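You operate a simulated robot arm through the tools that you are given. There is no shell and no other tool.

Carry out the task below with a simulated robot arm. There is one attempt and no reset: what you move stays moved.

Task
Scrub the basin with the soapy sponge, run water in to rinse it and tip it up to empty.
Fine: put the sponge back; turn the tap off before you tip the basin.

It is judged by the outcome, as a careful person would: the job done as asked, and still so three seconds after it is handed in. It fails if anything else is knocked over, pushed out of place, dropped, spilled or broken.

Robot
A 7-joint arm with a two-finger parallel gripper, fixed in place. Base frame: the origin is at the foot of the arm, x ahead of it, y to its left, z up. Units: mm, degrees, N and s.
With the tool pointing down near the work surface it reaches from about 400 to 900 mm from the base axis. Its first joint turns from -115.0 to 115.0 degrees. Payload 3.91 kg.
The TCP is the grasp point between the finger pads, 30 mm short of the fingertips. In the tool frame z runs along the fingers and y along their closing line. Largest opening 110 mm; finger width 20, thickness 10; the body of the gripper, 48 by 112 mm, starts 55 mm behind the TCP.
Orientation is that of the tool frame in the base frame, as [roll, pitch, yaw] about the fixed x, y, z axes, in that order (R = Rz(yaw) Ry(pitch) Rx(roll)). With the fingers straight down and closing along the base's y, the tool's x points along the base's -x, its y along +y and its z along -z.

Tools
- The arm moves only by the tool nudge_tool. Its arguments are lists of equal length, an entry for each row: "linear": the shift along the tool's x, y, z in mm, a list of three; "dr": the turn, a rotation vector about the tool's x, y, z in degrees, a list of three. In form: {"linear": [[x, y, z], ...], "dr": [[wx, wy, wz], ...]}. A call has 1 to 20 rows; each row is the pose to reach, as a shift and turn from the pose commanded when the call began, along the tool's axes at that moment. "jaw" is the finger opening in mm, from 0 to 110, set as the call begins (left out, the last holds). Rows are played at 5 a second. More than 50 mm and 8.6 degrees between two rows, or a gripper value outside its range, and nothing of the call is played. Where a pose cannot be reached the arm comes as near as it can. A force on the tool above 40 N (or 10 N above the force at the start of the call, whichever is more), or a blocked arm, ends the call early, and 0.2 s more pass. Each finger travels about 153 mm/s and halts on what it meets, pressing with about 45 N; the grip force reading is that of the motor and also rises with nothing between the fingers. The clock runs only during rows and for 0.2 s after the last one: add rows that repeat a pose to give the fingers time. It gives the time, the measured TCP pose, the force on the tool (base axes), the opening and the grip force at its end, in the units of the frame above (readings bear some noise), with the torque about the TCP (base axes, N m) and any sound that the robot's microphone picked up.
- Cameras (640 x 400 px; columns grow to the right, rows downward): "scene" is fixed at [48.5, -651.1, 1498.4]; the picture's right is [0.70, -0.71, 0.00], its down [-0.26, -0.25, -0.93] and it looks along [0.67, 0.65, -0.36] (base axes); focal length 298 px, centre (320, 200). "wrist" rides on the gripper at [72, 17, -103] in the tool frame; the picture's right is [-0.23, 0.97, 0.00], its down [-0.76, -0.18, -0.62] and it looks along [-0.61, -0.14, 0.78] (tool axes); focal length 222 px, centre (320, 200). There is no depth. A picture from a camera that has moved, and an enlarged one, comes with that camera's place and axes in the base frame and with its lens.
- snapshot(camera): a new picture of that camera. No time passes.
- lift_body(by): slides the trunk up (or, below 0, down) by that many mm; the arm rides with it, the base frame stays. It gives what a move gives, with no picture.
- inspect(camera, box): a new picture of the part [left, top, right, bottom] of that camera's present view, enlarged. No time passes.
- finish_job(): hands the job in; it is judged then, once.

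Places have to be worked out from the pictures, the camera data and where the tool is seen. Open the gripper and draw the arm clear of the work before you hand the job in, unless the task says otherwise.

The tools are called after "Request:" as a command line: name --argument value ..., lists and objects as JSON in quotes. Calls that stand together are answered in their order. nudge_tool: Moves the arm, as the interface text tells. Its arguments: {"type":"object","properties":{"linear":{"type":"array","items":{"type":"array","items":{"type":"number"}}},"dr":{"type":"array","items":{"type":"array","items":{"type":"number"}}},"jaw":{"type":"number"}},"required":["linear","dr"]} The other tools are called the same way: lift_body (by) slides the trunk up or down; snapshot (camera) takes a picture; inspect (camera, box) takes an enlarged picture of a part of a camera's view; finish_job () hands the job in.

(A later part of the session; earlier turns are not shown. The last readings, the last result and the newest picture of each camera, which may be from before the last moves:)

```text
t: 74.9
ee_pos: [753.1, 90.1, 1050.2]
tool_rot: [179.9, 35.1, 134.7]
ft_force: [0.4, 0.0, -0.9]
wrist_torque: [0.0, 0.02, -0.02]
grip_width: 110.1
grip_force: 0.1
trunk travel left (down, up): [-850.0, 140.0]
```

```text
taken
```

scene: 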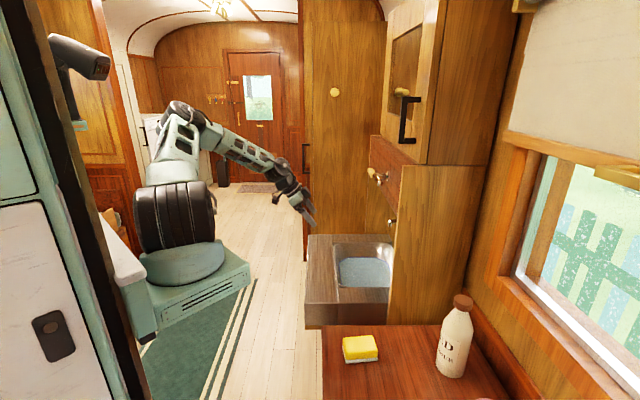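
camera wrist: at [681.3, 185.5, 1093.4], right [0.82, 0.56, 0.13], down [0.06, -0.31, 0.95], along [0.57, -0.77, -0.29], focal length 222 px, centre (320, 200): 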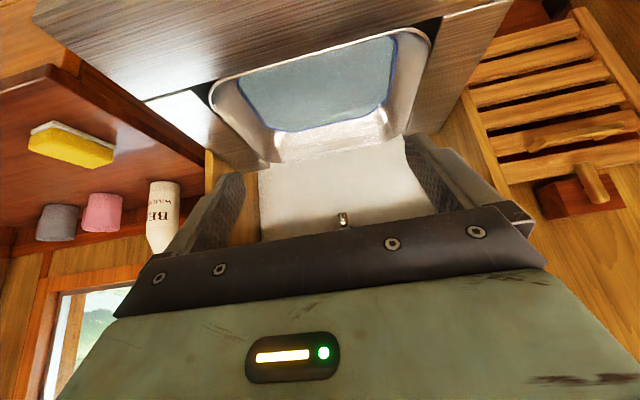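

From here I can see the full rim. I'll zoom in on its front edge and corners, the back edge, and the slatted holder at the right.

Request:
inspect --camera "wrist" --box '[190, 20, 330, 120]'

Request:
inspect --camera "wrist" --box '[320, 0, 460, 100]'

Request:
inspect --camera "wrist" --box '[230, 100, 430, 240]'

Request:
inspect --camera "wrist" --box '[440, 0, 640, 240]'

```text
4.00 times, centred on (260, 70) of wrist
camera zoom: at [681.3, 185.5, 1093.4], right [0.82, 0.56, 0.13], down [0.06, -0.31, 0.95], along [0.57, -0.77, -0.29], focal length 888 px, centre (560, 720)
```

zoom: 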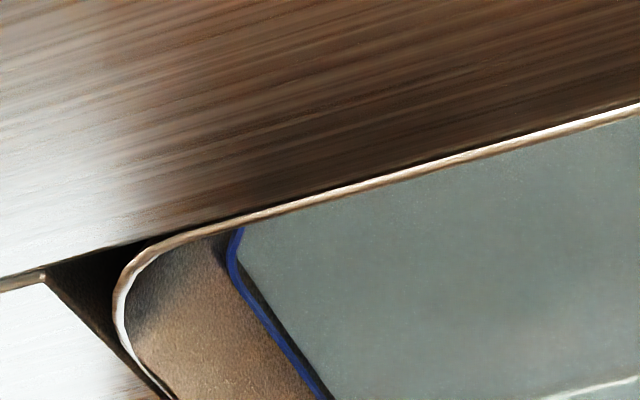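

```text
4.00 times, centred on (390, 50) of wrist
camera zoom: at [681.3, 185.5, 1093.4], right [0.82, 0.56, 0.13], down [0.06, -0.31, 0.95], along [0.57, -0.77, -0.29], focal length 888 px, centre (40, 800)
```

zoom: 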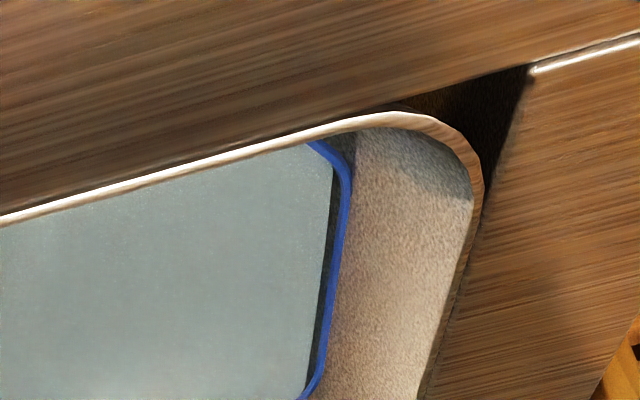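

```text
2.86 times, centred on (330, 170) of wrist
camera zoom: at [681.3, 185.5, 1093.4], right [0.82, 0.56, 0.13], down [0.06, -0.31, 0.95], along [0.57, -0.77, -0.29], focal length 635 px, centre (291, 286)
```

zoom: 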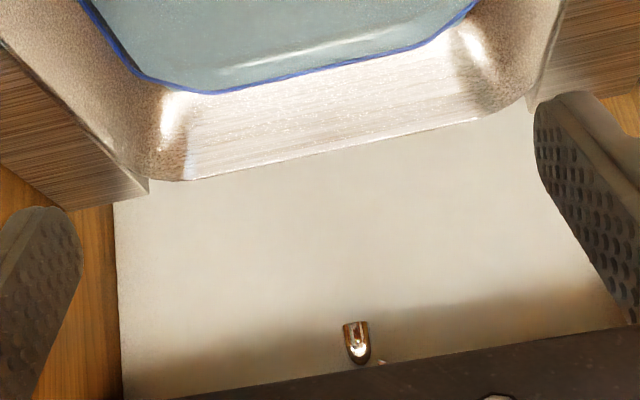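

```text
1.67 times, centred on (540, 120) of wrist
camera zoom: at [681.3, 185.5, 1093.4], right [0.82, 0.56, 0.13], down [0.06, -0.31, 0.95], along [0.57, -0.77, -0.29], focal length 370 px, centre (-47, 333)
```

zoom: 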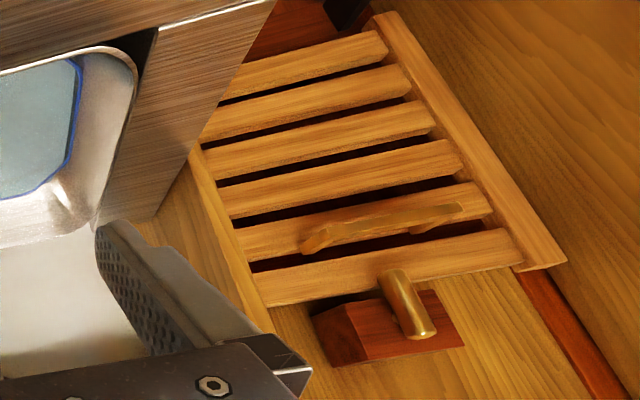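

The bowl sits in a fixed U-shaped frame with dark gaps at its two front corners, and its back edge meets the white backsplash, so I expect it to hinge there. I'll get a low view across the counter to see the rim profile and how wide the gaps are.

Request:
nudge_tool --linear '[[23.3, -9.3, 27.9], [46.6, -18.5, 55.9], [69.9, -27.8, 83.8], [93.2, -37, 111.7], [93.2, -37, 111.7]]' --dr '[[0, -2.5, 0], [0, -5, 0], [0, -7.5, 0], [0, -10, 0], [0, -10, 0]]'

Request:
snapshot --camera "wrist"

Request:
inspect --camera "wrist" --box '[60, 90, 260, 215]'

Request:
inspect --camera "wrist" --box '[230, 70, 430, 195]'

```text
t: 76.1
ee_pos: [720.9, 72.9, 904.4]
tool_rot: [179.9, 45.2, 134.7]
ft_force: [-0.3, -0.1, -0.3]
wrist_torque: [-0.01, 0.02, 0.01]
grip_width: 110.1
grip_force: 0.2
trunk travel left (down, up): [-850.0, 140.0]
```

```text
taken
camera wrist: at [643.6, 172.4, 927.0], right [0.8, 0.57, 0.16], down [-0.06, -0.19, 0.98], along [0.59, -0.8, -0.12], focal length 222 px, centre (320, 200)
```

wrist: 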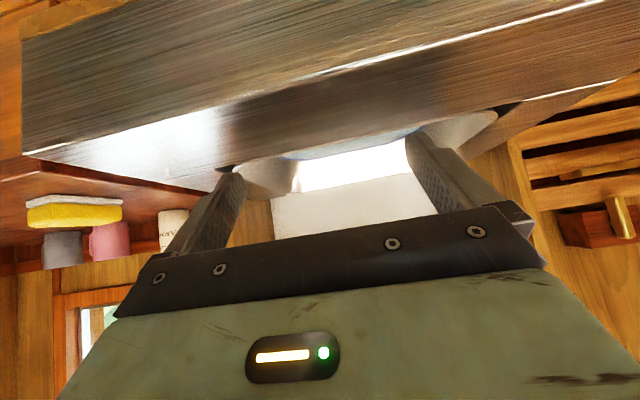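

```text
3.20 times, centred on (160, 152) of wrist
camera zoom: at [643.6, 172.4, 927.0], right [0.8, 0.57, 0.16], down [-0.06, -0.19, 0.98], along [0.59, -0.8, -0.12], focal length 711 px, centre (832, 352)
```

zoom: 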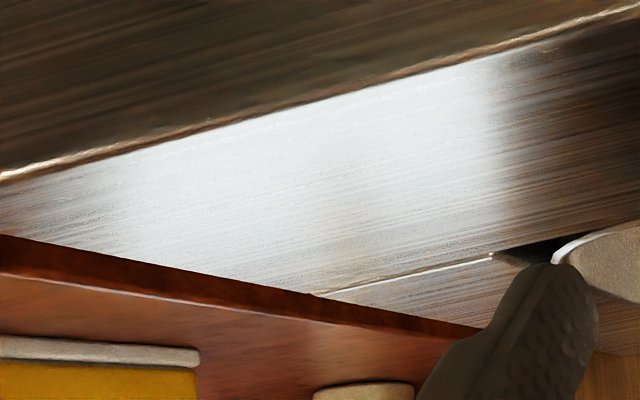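

```text
3.20 times, centred on (330, 132) of wrist
camera zoom: at [643.6, 172.4, 927.0], right [0.8, 0.57, 0.16], down [-0.06, -0.19, 0.98], along [0.59, -0.8, -0.12], focal length 711 px, centre (288, 416)
```

zoom: 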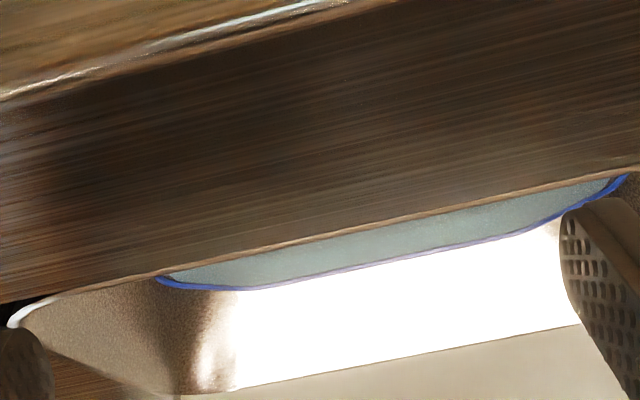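

The rim is flush with the strip along its front edge, with only a thin gap, but the corners have larger openings. I'll move to look nearly straight down at the near front corner and measure that gap.

Request:
nudge_tool --linear '[[-13.2, -9.7, 1.6], [-26.4, -19.4, 3.3], [-39.5, -29.1, 4.9], [-52.7, -38.8, 6.5], [-65.9, -48.4, 8.1], [-79, -58.1, 9.8], [-92.2, -67.8, 11.4], [-105.4, -77.5, 13], [-105.4, -77.5, 13]]' --dr '[[0, 8.1, 0], [0, 16.3, 0], [0, 24.4, 0], [0, 32.5, 0], [0, 40.6, 0], [0, 48.8, 0], [0, 56.9, 0], [0, 65, 0], [0, 65, 0]]'

Request:
snapshot --camera "wrist"

```text
t: 78.1
ee_pos: [724.2, -40.5, 970.6]
tool_rot: [179.8, -19.9, 134.9]
ft_force: [0.0, -0.7, 0.4]
wrist_torque: [0.02, 0.02, 0.0]
grip_width: 110.1
grip_force: 0.0
trunk travel left (down, up): [-850.0, 140.0]
```

```text
taken
camera wrist: at [712.0, -6.9, 1093.2], right [0.84, 0.54, -0.08], down [0.53, -0.78, 0.33], along [0.12, -0.31, -0.94], focal length 222 px, centre (320, 200)
```

wrist: 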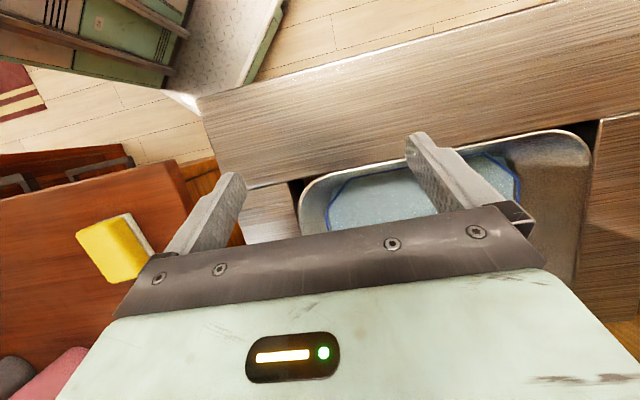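

Request:
inspect --camera "wrist" --box '[265, 145, 365, 235]'

Request:
inspect --camera "wrist" --box '[520, 90, 640, 180]'

Request:
inspect --camera "scene" --box '[315, 262, 395, 312]'

```text
4.44 times, centred on (315, 190) of wrist
camera zoom: at [712.0, -6.9, 1093.2], right [0.84, 0.54, -0.08], down [0.53, -0.78, 0.33], along [0.12, -0.31, -0.94], focal length 987 px, centre (342, 244)
```

zoom: 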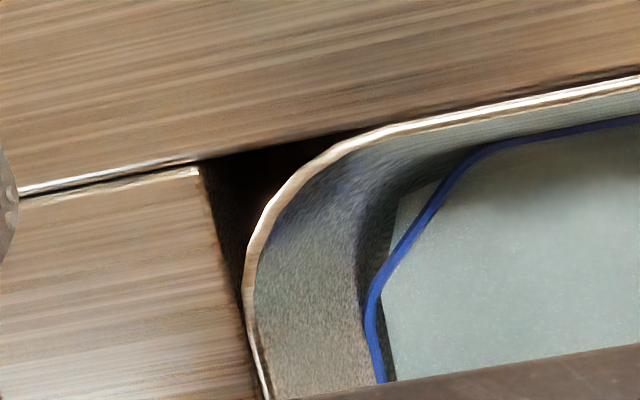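

```text
4.44 times, centred on (580, 135) of wrist
camera zoom: at [712.0, -6.9, 1093.2], right [0.84, 0.54, -0.08], down [0.53, -0.78, 0.33], along [0.12, -0.31, -0.94], focal length 987 px, centre (-836, 489)
```

zoom: 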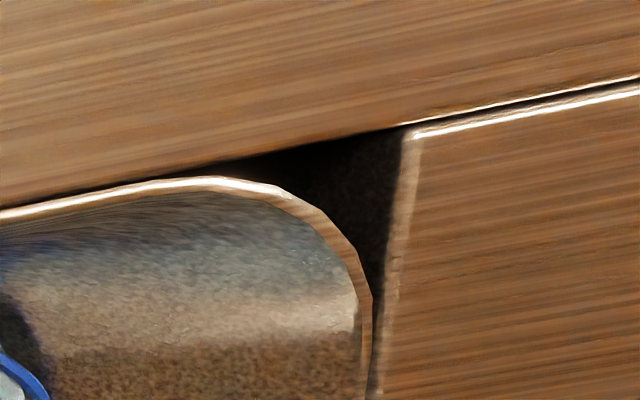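

```text
8.00 times, centred on (355, 287) of scene
camera zoom: at [48.5, -651.1, 1498.4], right [0.7, -0.71, 0.0], down [-0.26, -0.25, -0.93], along [0.67, 0.65, -0.36], focal length 2387 px, centre (40, -496)
```

zoom: 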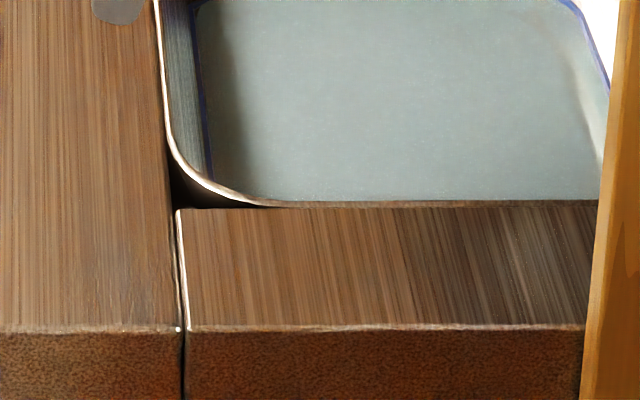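

The corner gap measures about 22 mm across the diagonal, which is tight for a 10×20 mm finger. The front strip is also separate from the side strips, so before choosing a grip I'll check how it's attached from the scene camera.

Request:
inspect --camera "scene" --box '[295, 280, 395, 342]'

Request:
inspect --camera "scene" --box '[295, 225, 345, 256]'

Request:
inspect --camera "scene" --box '[365, 225, 405, 250]'

```text
6.40 times, centred on (345, 311) of scene
camera zoom: at [48.5, -651.1, 1498.4], right [0.7, -0.71, 0.0], down [-0.26, -0.25, -0.93], along [0.67, 0.65, -0.36], focal length 1910 px, centre (160, -510)
```

zoom: 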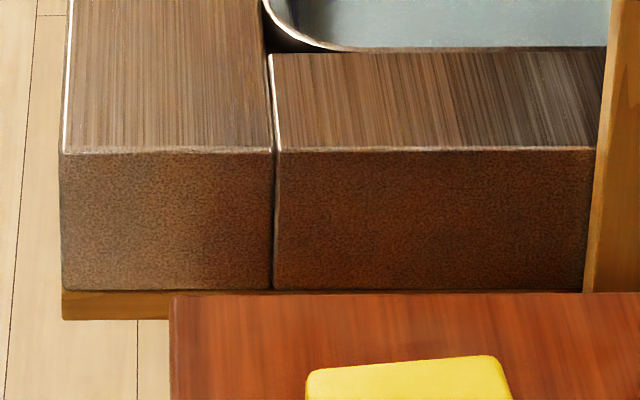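

```text
12.80 times, centred on (320, 240) of scene
camera zoom: at [48.5, -651.1, 1498.4], right [0.7, -0.71, 0.0], down [-0.26, -0.25, -0.93], along [0.67, 0.65, -0.36], focal length 3819 px, centre (320, -318)
```

zoom: 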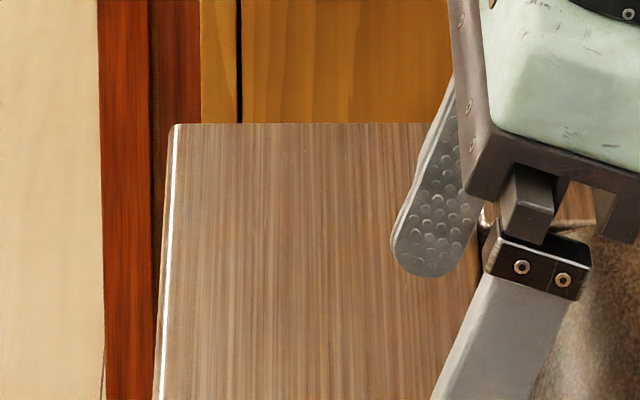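

```text
16.00 times, centred on (385, 238) of scene
camera zoom: at [48.5, -651.1, 1498.4], right [0.7, -0.71, 0.0], down [-0.26, -0.25, -0.93], along [0.67, 0.65, -0.36], focal length 4774 px, centre (-720, -400)
```

zoom: 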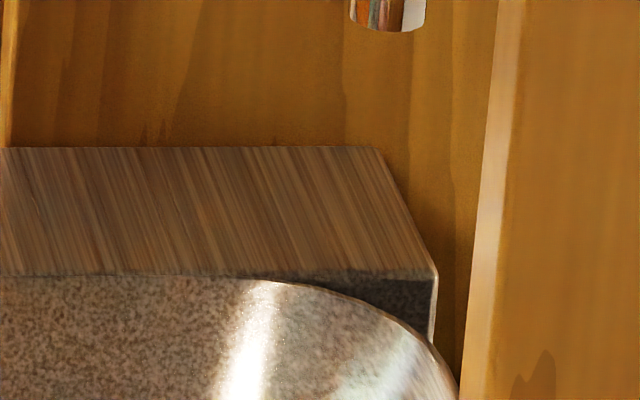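

The counter is three separate boxes on a wooden board, with the bowl sitting between them. I'll look from low in front to see the underside and find out which parts can tip.

Request:
nudge_tool --linear '[[32.8, 12.5, 11.9], [65.5, 25, 23.8], [98.3, 37.5, 35.8], [131, 50, 47.7], [163.8, 62.5, 59.6], [196.5, 75, 71.5]]' --dr '[[0, -8.3, 0], [0, -16.7, 0], [0, -25, 0], [0, -33.3, 0], [0, -41.7, 0], [0, -50, 0]]'

Request:
nudge_tool --linear '[[10.6, 0, 18.4], [21.3, 0, 36.8], [31.9, 0, 55.2], [42.5, 0, 73.6], [53.1, 0, 92], [63.8, 0, 110.4], [74.4, 0, 128.8], [85, 0, 147.2], [85, 0, 147.2]]' --dr '[[0, -7.5, 0], [0, -15, 0], [0, -22.5, 0], [0, -30, 0], [0, -37.5, 0], [0, -45, 0], [0, -52.5, 0], [0, -60, 0], [0, -60, 0]]'

Request:
snapshot --camera "wrist"

Request:
snapshot --camera "scene"

```text
t: 79.5
ee_pos: [633.1, 156.9, 968.2]
tool_rot: [179.8, 30.3, 134.5]
ft_force: [-0.5, -1.0, 0.1]
wrist_torque: [0.05, 0.03, -0.01]
grip_width: 109.8
grip_force: 0.0
trunk travel left (down, up): [-850.0, 140.0]
```

```text
t: 81.4
ee_pos: [624.7, 245.1, 856.0]
tool_rot: [135.1, 79.6, 90.7]
ft_force: [0.2, -0.4, 0.3]
wrist_torque: [-0.02, 0.02, -0.02]
grip_width: 110.0
grip_force: 0.0
trunk travel left (down, up): [-850.0, 140.0]
stopped in row 9: the arm was blocked; the commanded pose is now the measured one
```

```text
taken
camera wrist: at [562.1, 340.2, 801.7], right [0.68, 0.64, 0.35], down [-0.57, 0.17, 0.81], along [0.46, -0.75, 0.48], focal length 222 px, centre (320, 200)
```

wrist: 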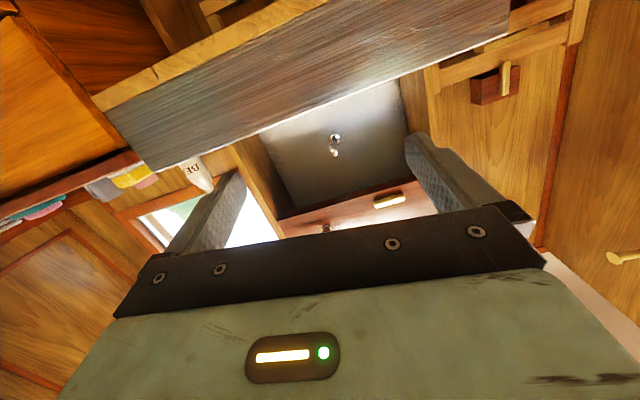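

```text
taken
```

scene: 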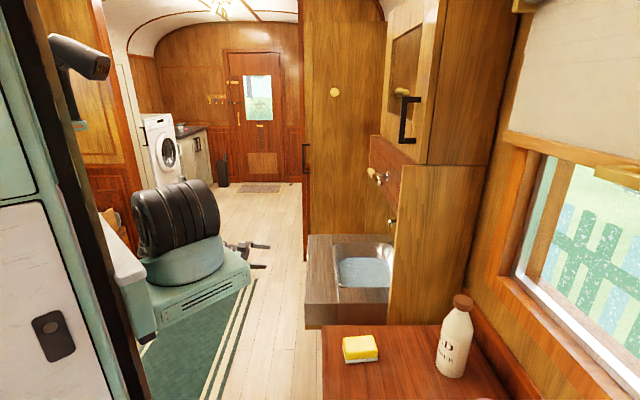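

The arm hit its inner travel limit, with no contact on anything, but the view is useful. I'll zoom in on the front and underside of the counter.

Request:
inspect --camera "wrist" --box '[80, 0, 400, 180]'

Request:
inspect --camera "wrist" --box '[380, 0, 640, 160]'

Request:
inspect --camera "wrist" --box '[250, 90, 450, 240]'

```text
2.00 times, centred on (240, 90) of wrist
camera zoom: at [562.1, 340.2, 801.7], right [0.68, 0.64, 0.35], down [-0.57, 0.17, 0.81], along [0.46, -0.75, 0.48], focal length 444 px, centre (480, 420)
```

zoom: 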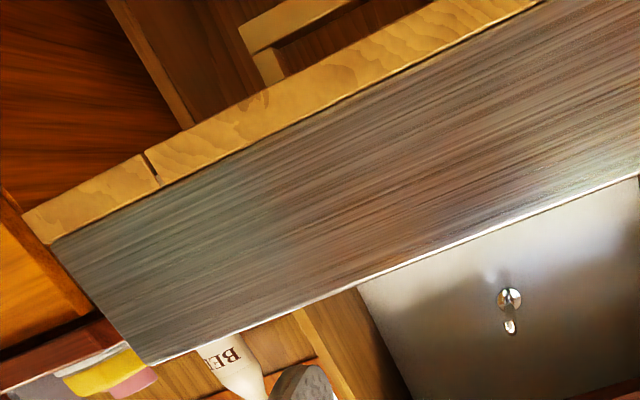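

```text
2.46 times, centred on (510, 80) of wrist
camera zoom: at [562.1, 340.2, 801.7], right [0.68, 0.64, 0.35], down [-0.57, 0.17, 0.81], along [0.46, -0.75, 0.48], focal length 547 px, centre (-148, 495)
```

zoom: 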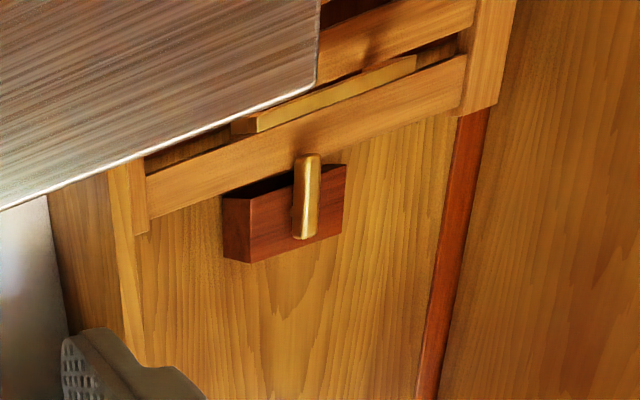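

```text
2.67 times, centred on (350, 165) of wrist
camera zoom: at [562.1, 340.2, 801.7], right [0.68, 0.64, 0.35], down [-0.57, 0.17, 0.81], along [0.46, -0.75, 0.48], focal length 592 px, centre (240, 293)
```

zoom: 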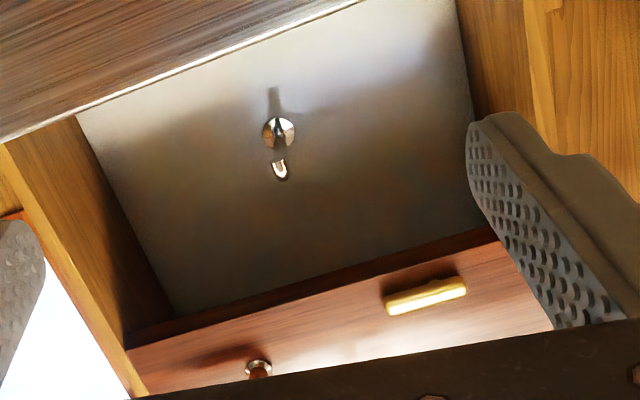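

The counter boxes rest on a fixed wooden frame, so the bowl itself should be what tips. The space under the counter may be open, so I'll lower the trunk to look up from below and see whether the bowl's underside is accessible.

Request:
lift_body --by -150

Request:
snapshot --camera "wrist"

Request:
snapshot --camera "scene"

```text
t: 83.1
ee_pos: [624.9, 245.2, 706.1]
tool_rot: [135.4, 79.7, 91.0]
ft_force: [-0.4, 0.4, -0.4]
wrist_torque: [-0.01, -0.01, 0.0]
grip_width: 110.0
grip_force: 0.0
trunk travel left (down, up): [-700.0, 290.0]
```

```text
taken
camera wrist: at [561.8, 339.7, 651.1], right [0.68, 0.64, 0.35], down [-0.57, 0.17, 0.81], along [0.46, -0.75, 0.48], focal length 222 px, centre (320, 200)
```

wrist: 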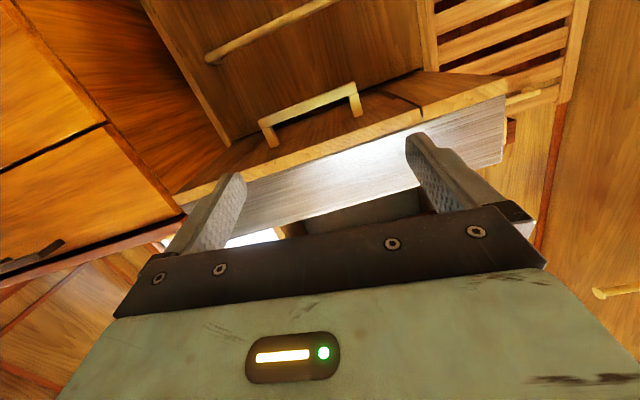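

```text
taken
```

scene: 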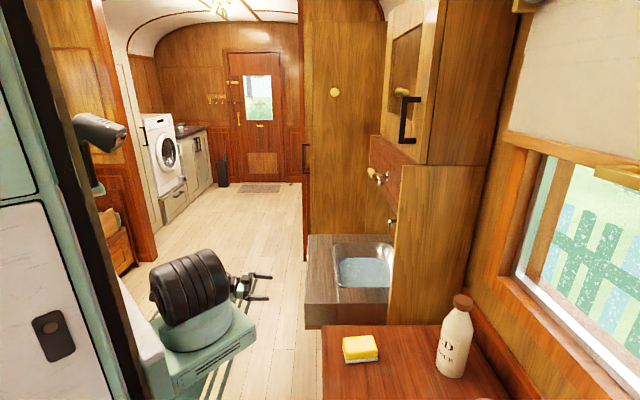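

There's a U-shaped handle on the wooden underside of the counter, so the whole tip-up unit may fold up by it, with the brass turn-button on the panel as its catch. I'll zoom in.

Request:
inspect --camera "wrist" --box '[140, 0, 540, 230]'

Request:
inspect --camera "wrist" --box '[220, 60, 420, 185]'

Request:
inspect --camera "wrist" --box '[380, 40, 560, 190]'

```text
1.60 times, centred on (340, 115) of wrist
camera zoom: at [561.8, 339.7, 651.1], right [0.68, 0.64, 0.35], down [-0.57, 0.17, 0.81], along [0.46, -0.75, 0.48], focal length 355 px, centre (288, 336)
```

zoom: 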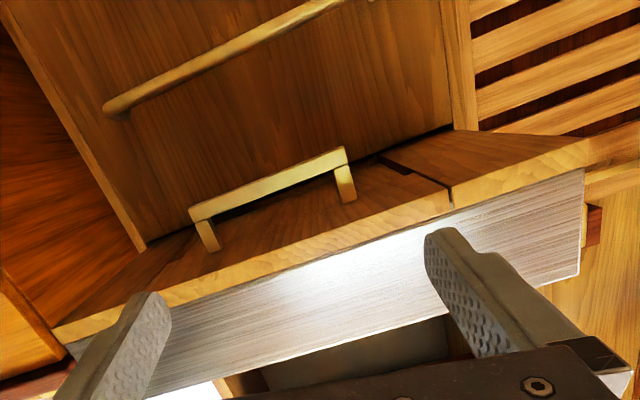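

```text
3.20 times, centred on (320, 122) of wrist
camera zoom: at [561.8, 339.7, 651.1], right [0.68, 0.64, 0.35], down [-0.57, 0.17, 0.81], along [0.46, -0.75, 0.48], focal length 711 px, centre (320, 448)
```

zoom: 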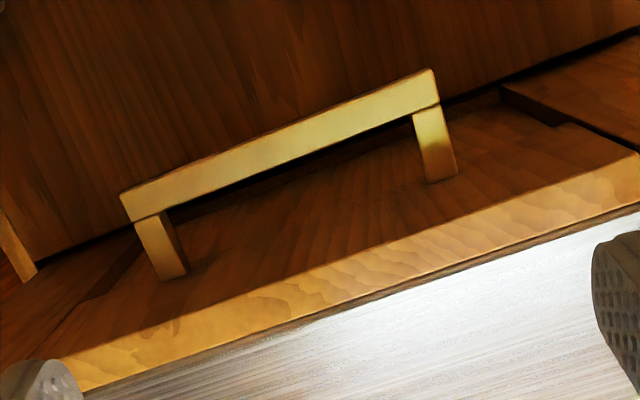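

```text
2.67 times, centred on (470, 115) of wrist
camera zoom: at [561.8, 339.7, 651.1], right [0.68, 0.64, 0.35], down [-0.57, 0.17, 0.81], along [0.46, -0.75, 0.48], focal length 592 px, centre (-80, 427)
```

zoom: 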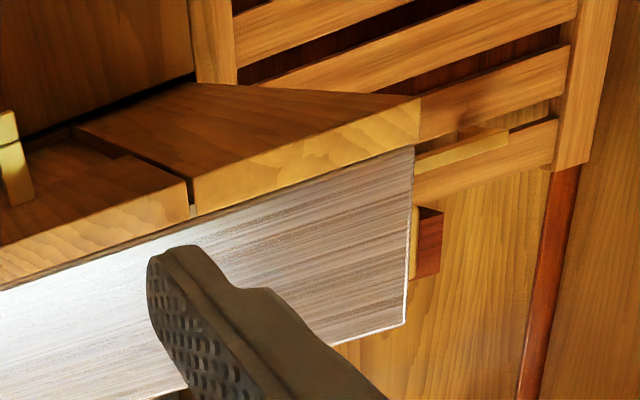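

The middle board under the counter has a U-handle, with its bar at about f 515–660, r 518, z 683–699 and 32 mm of clearance. The board has seams on both sides, so this is the tip-up unit's handle. I'll lower the trunk a bit more and set the tool up to approach the handle from below and in front.

Request:
lift_body --by -150

Request:
nudge_tool --linear '[[0, 0, 10], [0, 0, 20], [0, 0, 30], [0, 0, 40], [0, 0, 50], [0, 0, 60], [0, 0, 70], [0, 0, 80], [0, 0, 90], [0, 0, 95], [0, 0, 100], [0, 0, 100], [0, 0, 100]]' --dr '[[0, 0, -8.1], [0, 0, -16.2], [0, 0, -24.3], [0, 0, -32.4], [0, 0, -40.5], [0, 0, -48.6], [0, 0, -56.7], [0, 0, -64.8], [0, 0, -72.9], [0, 0, -81], [0, 0, -89.1], [0, 0, -97.2], [0, 0, -97.2]]'

Request:
snapshot --camera "wrist"

Request:
snapshot --camera "scene"

```text
t: 84.9
ee_pos: [624.7, 245.1, 557.4]
tool_rot: [135.3, 79.7, 90.8]
ft_force: [-0.1, -0.3, 0.3]
wrist_torque: [0.0, 0.04, 0.02]
grip_width: 110.1
grip_force: 0.0
trunk travel left (down, up): [-550.0, 440.0]
```

```text
t: 87.7
ee_pos: [697.3, 173.0, 541.1]
tool_rot: [-97.1, -0.2, -134.0]
ft_force: [-0.2, 0.3, -0.4]
wrist_torque: [0.02, -0.01, 0.04]
grip_width: 109.9
grip_force: 0.1
trunk travel left (down, up): [-550.0, 440.0]
```

```text
taken
camera wrist: at [570.0, 192.8, 539.3], right [0.07, 0.24, -0.97], down [0.1, 0.96, 0.25], along [0.99, -0.11, 0.04], focal length 222 px, centre (320, 200)
```

wrist: 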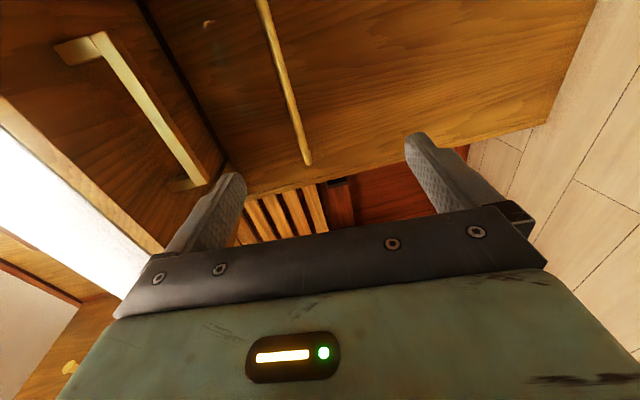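

```text
taken
```

scene: 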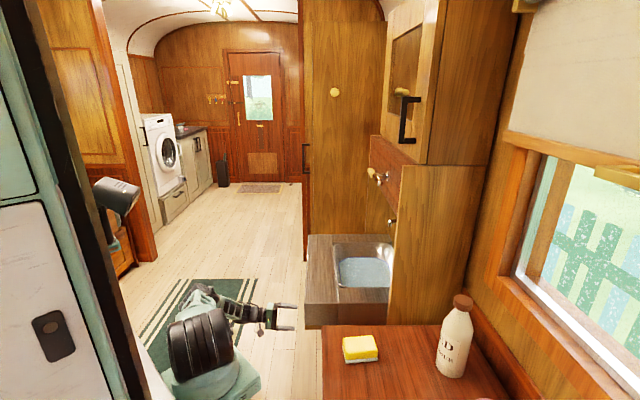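

The handle bar is visible and confirmed at about (f 589, r 518, z 689). I'll narrow the jaw to 42 mm, pitch the fingers up 25°, and move to a pre-grasp point just below and in front of it.

Request:
nudge_tool --linear '[[5.6, -20.5, 5.8], [11.3, -41, 11.6], [16.9, -61.4, 17.4], [22.6, -81.9, 23.2], [28.2, -102.4, 29], [28.2, -102.4, 29]]' --dr '[[6.4, 0, 0], [12.8, 0, 0], [19.3, 0, 0], [25.7, 0, 0], [32.1, 0, 0], [32.1, 0, 0]]' --jaw 42

Request:
snapshot --camera "wrist"

Request:
snapshot --camera "scene"

```text
t: 89.1
ee_pos: [708.9, 123.7, 640.5]
tool_rot: [-65.0, -0.2, -133.9]
ft_force: [0.1, -0.5, -1.0]
wrist_torque: [0.0, 0.03, -0.01]
grip_width: 42.0
grip_force: 0.0
trunk travel left (down, up): [-550.0, 440.0]
```

```text
taken
camera wrist: at [594.8, 130.7, 583.0], right [0.45, -0.12, -0.88], down [0.07, 0.99, -0.11], along [0.89, -0.01, 0.46], focal length 222 px, centre (320, 200)
```

wrist: 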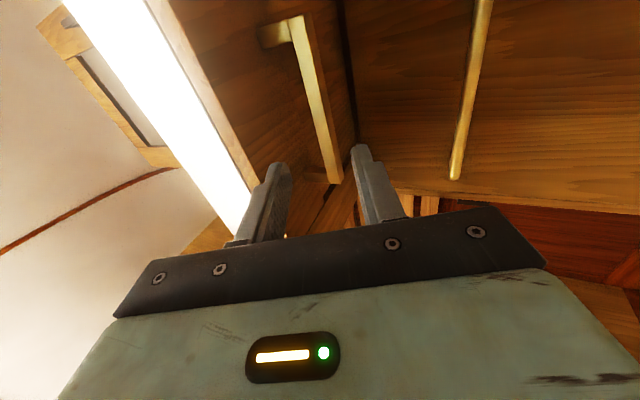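

```text
taken
```

scene: 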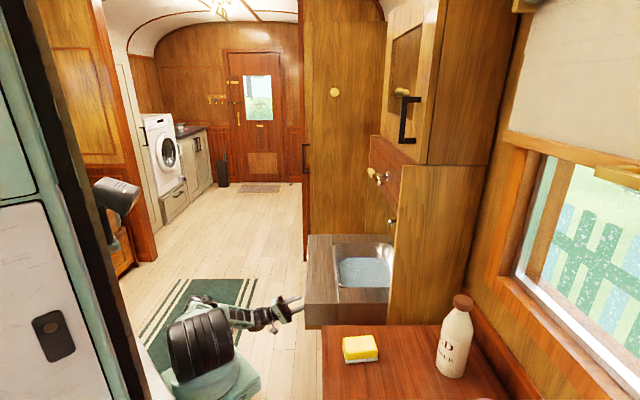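

The bar sits between the fingers, about 3 mm toward the upper one. I'll advance 106 mm along the tool axis so the fingers straddle the bar, with about 6 mm of clearance to the board.

Request:
nudge_tool --linear '[[0, 1, 35], [0, 2, 70], [0, 2, 92], [0, 2, 106], [0, 2, 106]]' --dr '[[0, 0, 0], [0, 0, 0], [0, 0, 0], [0, 0, 0], [0, 0, 0]]'

Request:
snapshot --camera "wrist"

Request:
inspect --camera "scene" --box '[240, 220, 400, 345]'

```text
t: 90.3
ee_pos: [775.1, 57.0, 682.2]
tool_rot: [-65.0, -0.1, -133.9]
ft_force: [-0.3, 0.2, -0.4]
wrist_torque: [0.0, 0.03, -0.03]
grip_width: 41.8
grip_force: 0.1
trunk travel left (down, up): [-550.0, 440.0]
```

```text
taken
camera wrist: at [661.9, 64.2, 624.7], right [0.45, -0.12, -0.88], down [0.07, 0.99, -0.1], along [0.89, -0.01, 0.46], focal length 222 px, centre (320, 200)
```

wrist: 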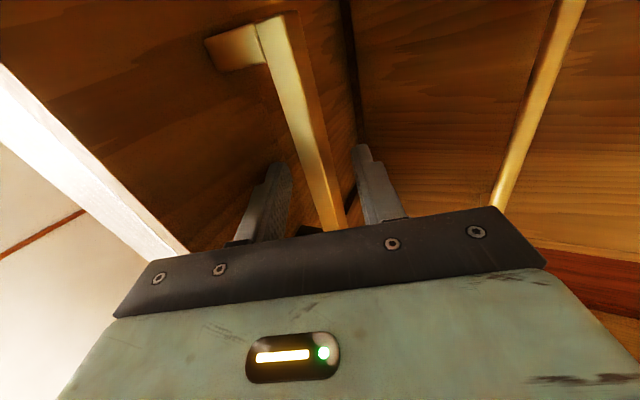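

```text
3.20 times, centred on (320, 282) of scene
camera zoom: at [48.5, -651.1, 1498.4], right [0.7, -0.71, 0.0], down [-0.26, -0.25, -0.93], along [0.67, 0.65, -0.36], focal length 955 px, centre (320, -64)
```

zoom: 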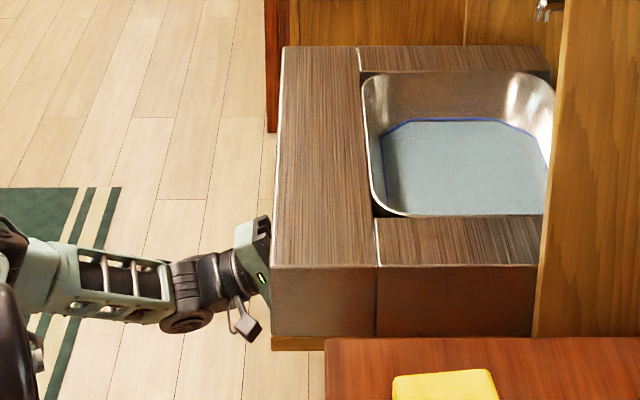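

The bar is threaded between the fingers. I'll close to a loose 28 mm around it and check.

Request:
nudge_tool --linear '[[0, 0, 0], [0, 0, 0], [0, 0, 0]]' --dr '[[0, 0, 0], [0, 0, 0], [0, 0, 0]]' --jaw 28

Request:
inspect --camera "wrist" --box '[200, 80, 440, 250]'

```text
t: 91.1
ee_pos: [775.1, 56.1, 682.2]
tool_rot: [-65.0, -0.1, -133.8]
ft_force: [-0.5, 0.1, 0.0]
wrist_torque: [0.01, 0.01, 0.0]
grip_width: 28.1
grip_force: 0.0
trunk travel left (down, up): [-550.0, 440.0]
```

```text
2.35 times, centred on (320, 165) of wrist
camera zoom: at [661.7, 64.3, 624.5], right [0.45, -0.12, -0.88], down [0.07, 0.99, -0.1], along [0.89, -0.01, 0.46], focal length 523 px, centre (320, 282)
```

zoom: 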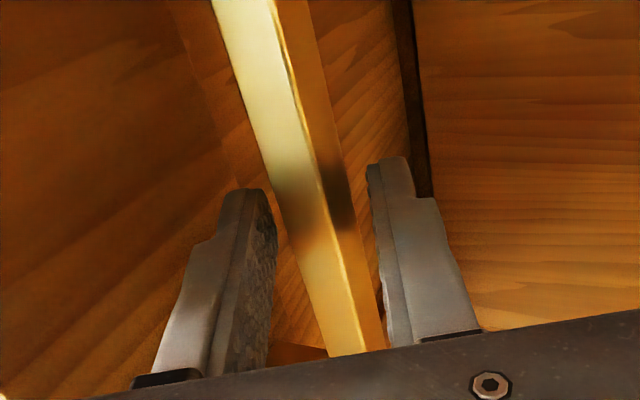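

The bar is captured between the fingers. I'll lift gently a few degrees along an arc about the estimated hinge at the back and see whether the unit moves.

Request:
nudge_tool --linear '[[0, -6.2, 0], [0, -12.5, 0.1], [0, -18.8, 0.3], [0, -25.1, 0.6]]' --dr '[[-1, 0, 0], [-2, 0, 0], [-3, 0, 0], [-4, 0, 0]]'

Request:
inspect --camera "scene" --box '[240, 220, 400, 345]'

Request:
inspect --camera "wrist" --box '[200, 80, 440, 250]'

```text
t: 92.1
ee_pos: [769.9, 64.6, 703.8]
tool_rot: [-69.1, -0.2, -134.0]
ft_force: [-0.3, -6.5, -10.5]
wrist_torque: [0.04, 0.27, -0.19]
grip_width: 33.8
grip_force: 5.9
trunk travel left (down, up): [-550.0, 440.0]
```

```text
3.20 times, centred on (320, 282) of scene
camera zoom: at [48.5, -651.1, 1498.4], right [0.7, -0.71, 0.0], down [-0.26, -0.25, -0.93], along [0.67, 0.65, -0.36], focal length 955 px, centre (320, -64)
```

zoom: 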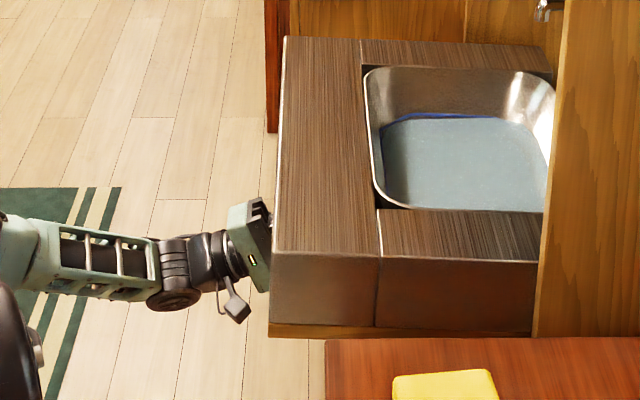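

```text
2.35 times, centred on (320, 165) of wrist
camera zoom: at [653.5, 73.1, 653.0], right [0.41, -0.08, -0.91], down [0.07, 1.0, -0.06], along [0.91, -0.04, 0.41], focal length 523 px, centre (320, 282)
```

zoom: 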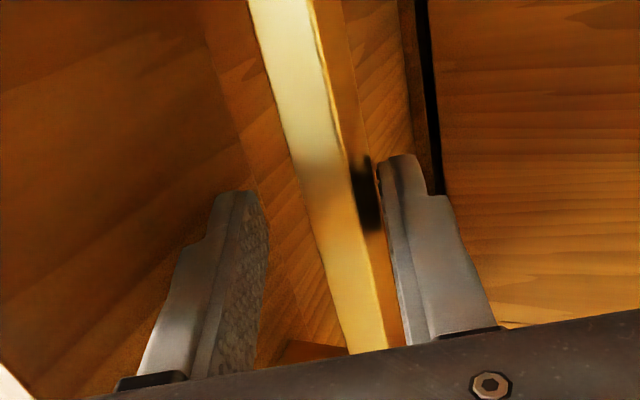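

The whole counter unit (boxes, bowl and board) lifts together, hinging at about r≈828, z≈835 at the back, and the load is light at around 12 N. I'll continue smoothly along that arc and check the motion and the water.

Request:
nudge_tool --linear '[[0, -12.5, 0], [0, -25.1, 0.4], [0, -37.6, 1.3], [0, -50, 2.6], [0, -62.4, 4.3], [0, -74.8, 6.5], [0, -87, 9.1], [0, -99.2, 12.1]]' --dr '[[-2, 0, 0], [-4, 0, 0], [-6, 0, 0], [-8, 0, 0], [-10, 0, 0], [-12, 0, 0], [-14, 0, 0], [-16, 0, 0]]'

Request:
inspect --camera "scene" --box '[240, 180, 410, 345]'

Request:
snapshot --camera "wrist"

```text
t: 93.9
ee_pos: [751.7, 83.1, 802.9]
tool_rot: [-85.0, -0.1, -133.8]
ft_force: [-3.8, 0.7, -8.7]
wrist_torque: [0.28, 0.22, -0.11]
grip_width: 33.0
grip_force: 4.3
trunk travel left (down, up): [-550.0, 440.0]
```

```text
2.42 times, centred on (325, 262) of scene
camera zoom: at [48.5, -651.1, 1498.4], right [0.7, -0.71, 0.0], down [-0.26, -0.25, -0.93], along [0.67, 0.65, -0.36], focal length 723 px, centre (308, 48)
```

zoom: 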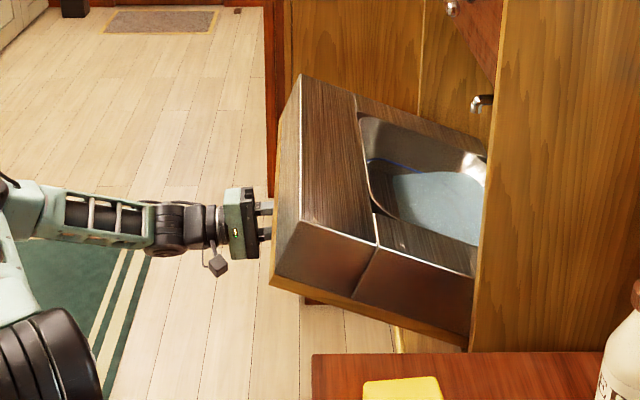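

```text
taken
camera wrist: at [627.6, 99.9, 778.7], right [0.22, 0.1, -0.97], down [0.07, 0.99, 0.12], along [0.97, -0.09, 0.21], focal length 222 px, centre (320, 200)
```

wrist: 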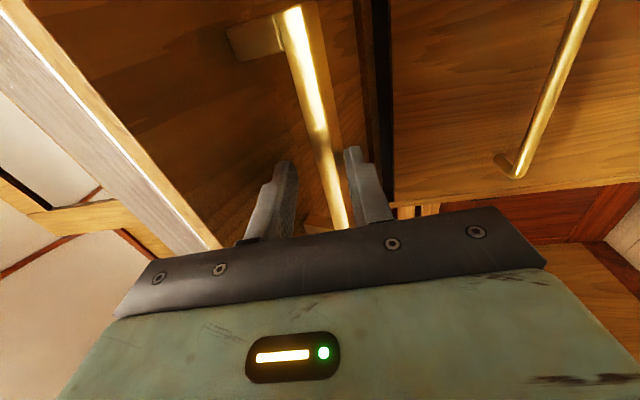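

It's tipping smoothly at about 18°, with low force and no spill. I'll continue along the arc in the same slow steps.

Request:
nudge_tool --linear '[[0, -12.6, 0.1], [0, -25.2, 0.6], [0, -37.7, 1.6], [0, -50.2, 3], [0, -62.7, 4.8], [0, -75, 7], [0, -87.3, 9.7], [0, -99.5, 12.9]]' --dr '[[-2, 0, 0], [-4, 0, 0], [-6, 0, 0], [-8, 0, 0], [-10, 0, 0], [-12, 0, 0], [-14, 0, 0], [-16, 0, 0]]'

Request:
inspect --camera "scene" --box '[240, 140, 410, 345]'

Request:
snapshot --camera "wrist"

```text
t: 95.7
ee_pos: [756.2, 78.8, 904.7]
tool_rot: [-101.0, -0.1, -133.9]
ft_force: [-1.2, 2.1, -7.9]
wrist_torque: [0.25, 0.14, 0.0]
grip_width: 31.5
grip_force: 3.6
trunk travel left (down, up): [-550.0, 440.0]
```

```text
1.95 times, centred on (325, 242) of scene
camera zoom: at [48.5, -651.1, 1498.4], right [0.7, -0.71, 0.0], down [-0.26, -0.25, -0.93], along [0.67, 0.65, -0.36], focal length 582 px, centre (310, 117)
```

zoom: 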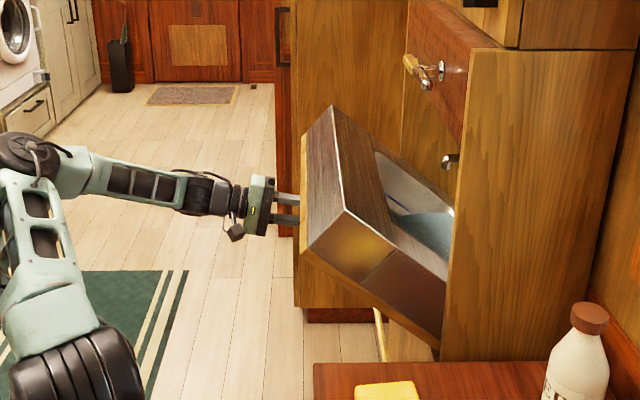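

```text
taken
camera wrist: at [629.5, 98.3, 908.8], right [0.02, 0.29, -0.96], down [0.11, 0.95, 0.29], along [0.99, -0.11, -0.01], focal length 222 px, centre (320, 200)
```

wrist: 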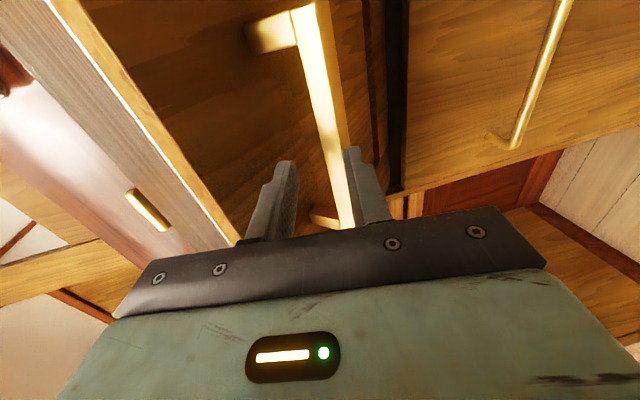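

About 34° now, with forces still low. I'll continue to about 50° and check the water and the clearance to the panel.

Request:
nudge_tool --linear '[[0, -12.5, 0.2], [0, -25, 0.7], [0, -37.5, 1.8], [0, -50, 3.2], [0, -62.4, 5.1], [0, -74.7, 7.4], [0, -86.9, 10.2], [0, -99, 13.4]]' --dr '[[-2, 0, 0], [-4, 0, 0], [-6, 0, 0], [-8, 0, 0], [-10, 0, 0], [-12, 0, 0], [-14, 0, 0], [-16, 0, 0]]'

Request:
inspect --camera "scene" --box '[240, 140, 410, 345]'

Request:
snapshot --camera "wrist"

```text
t: 97.5
ee_pos: [779.2, 55.0, 998.5]
tool_rot: [-117.0, -0.2, -133.9]
ft_force: [-2.6, 2.3, -5.4]
wrist_torque: [0.21, 0.14, 0.0]
grip_width: 25.2
grip_force: 0.0
trunk travel left (down, up): [-550.0, 440.0]
```

```text
1.95 times, centred on (325, 242) of scene
camera zoom: at [48.5, -651.1, 1498.4], right [0.7, -0.71, 0.0], down [-0.26, -0.25, -0.93], along [0.67, 0.65, -0.36], focal length 582 px, centre (310, 117)
```

zoom: 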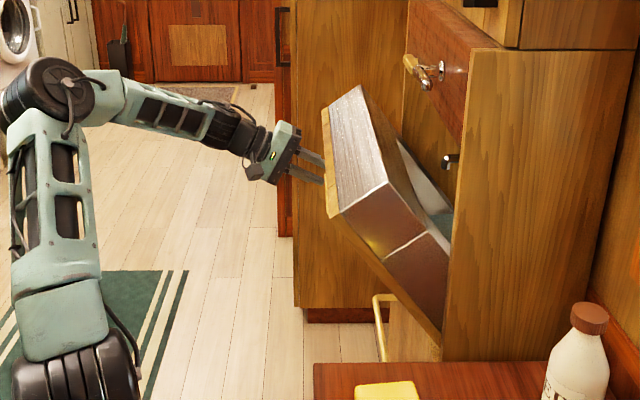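

```text
taken
camera wrist: at [656.3, 71.4, 1031.0], right [-0.16, 0.47, -0.87], down [0.19, 0.88, 0.44], along [0.97, -0.09, -0.23], focal length 222 px, centre (320, 200)
```

wrist: 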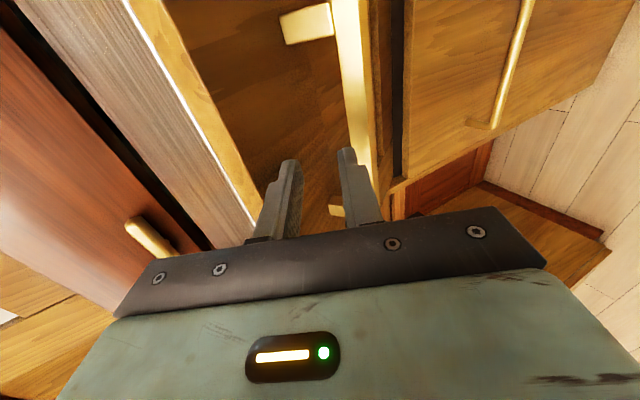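

The opening reads 25 mm, slightly pushed in, so the upper finger may now be bearing on the board instead of the bar. I'll look closely before continuing.

Request:
inspect --camera "wrist" --box '[230, 60, 450, 250]'

Request:
inspect --camera "scene" --box '[300, 170, 400, 240]'

Request:
inspect --camera "scene" --box '[260, 180, 340, 260]'

```text
2.11 times, centred on (340, 155) of wrist
camera zoom: at [656.3, 71.4, 1031.0], right [-0.16, 0.47, -0.87], down [0.19, 0.88, 0.44], along [0.97, -0.09, -0.23], focal length 468 px, centre (278, 295)
```

zoom: 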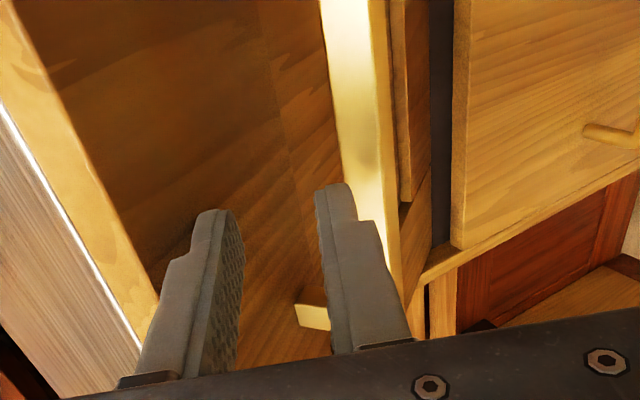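

```text
5.71 times, centred on (350, 205) of scene
camera zoom: at [48.5, -651.1, 1498.4], right [0.7, -0.71, 0.0], down [-0.26, -0.25, -0.93], along [0.67, 0.65, -0.36], focal length 1705 px, centre (149, 171)
```

zoom: 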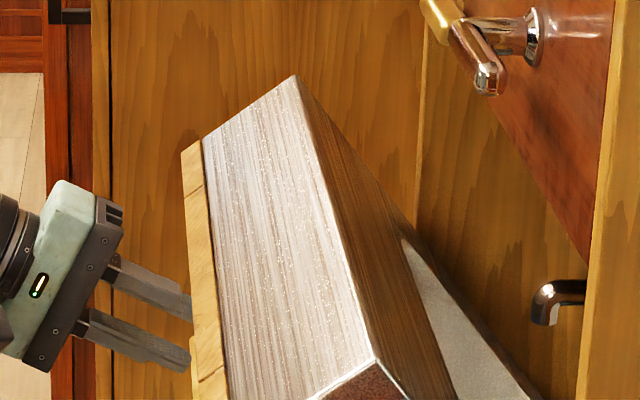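

```text
5.00 times, centred on (300, 220) of scene
camera zoom: at [48.5, -651.1, 1498.4], right [0.7, -0.71, 0.0], down [-0.26, -0.25, -0.93], along [0.67, 0.65, -0.36], focal length 1492 px, centre (420, 100)
```

zoom: 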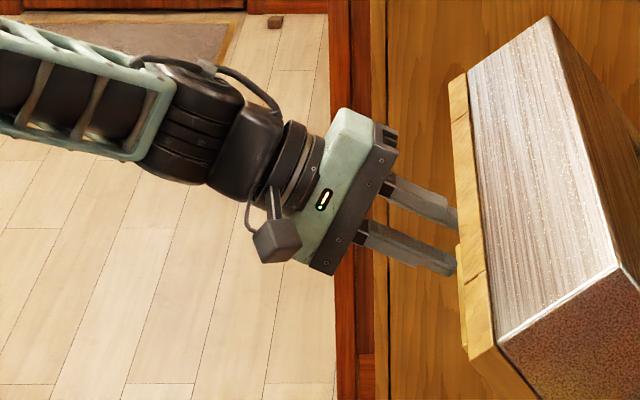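

The bar slid past the fingertips, and the upper finger's tip is now holding the unit by the board, at about 49°. The visible geometry puts the hinge at about (r 819, z 778). I'll pivot the tool about that contact point so the fingers point more squarely into the board, keeping the load on it.

Request:
nudge_tool --linear '[[0, 3.3, 3.1], [0, 6.2, 6.6], [0, 8.6, 10.5], [0, 10.4, 14.7], [0, 11.8, 19.3], [0, 12.6, 24]]' --dr '[[7.5, 0, 0], [15, 0, 0], [22.5, 0, 0], [30, 0, 0], [37.5, 0, 0], [45, 0, 0]]'

Request:
inspect --camera "scene" --box '[240, 140, 410, 345]'

Request:
inspect --camera "wrist" --box '[200, 40, 480, 250]'

```text
t: 98.9
ee_pos: [788.4, 46.6, 975.7]
tool_rot: [-71.8, -0.2, -133.9]
ft_force: [-4.5, 3.0, 2.4]
wrist_torque: [0.01, 0.14, -0.06]
grip_width: 26.3
grip_force: 0.1
trunk travel left (down, up): [-550.0, 440.0]
```

```text
1.95 times, centred on (325, 242) of scene
camera zoom: at [48.5, -651.1, 1498.4], right [0.7, -0.71, 0.0], down [-0.26, -0.25, -0.93], along [0.67, 0.65, -0.36], focal length 582 px, centre (310, 117)
```

zoom: 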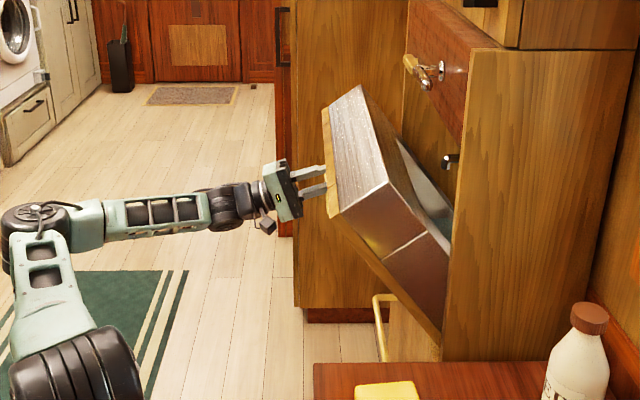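

```text
1.90 times, centred on (340, 145) of wrist
camera zoom: at [671.5, 57.3, 928.9], right [0.38, -0.05, -0.93], down [0.06, 1.0, -0.03], along [0.92, -0.05, 0.38], focal length 423 px, centre (282, 305)
```

zoom: 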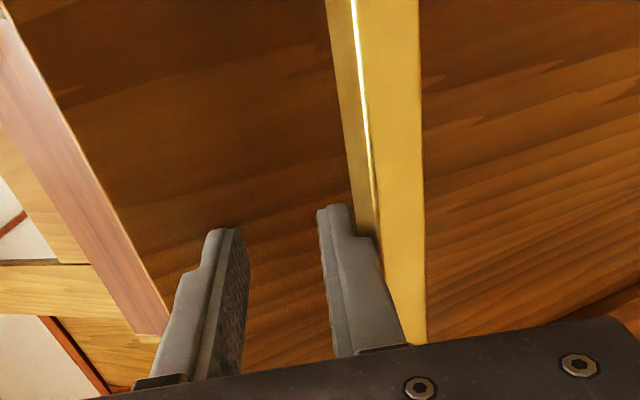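

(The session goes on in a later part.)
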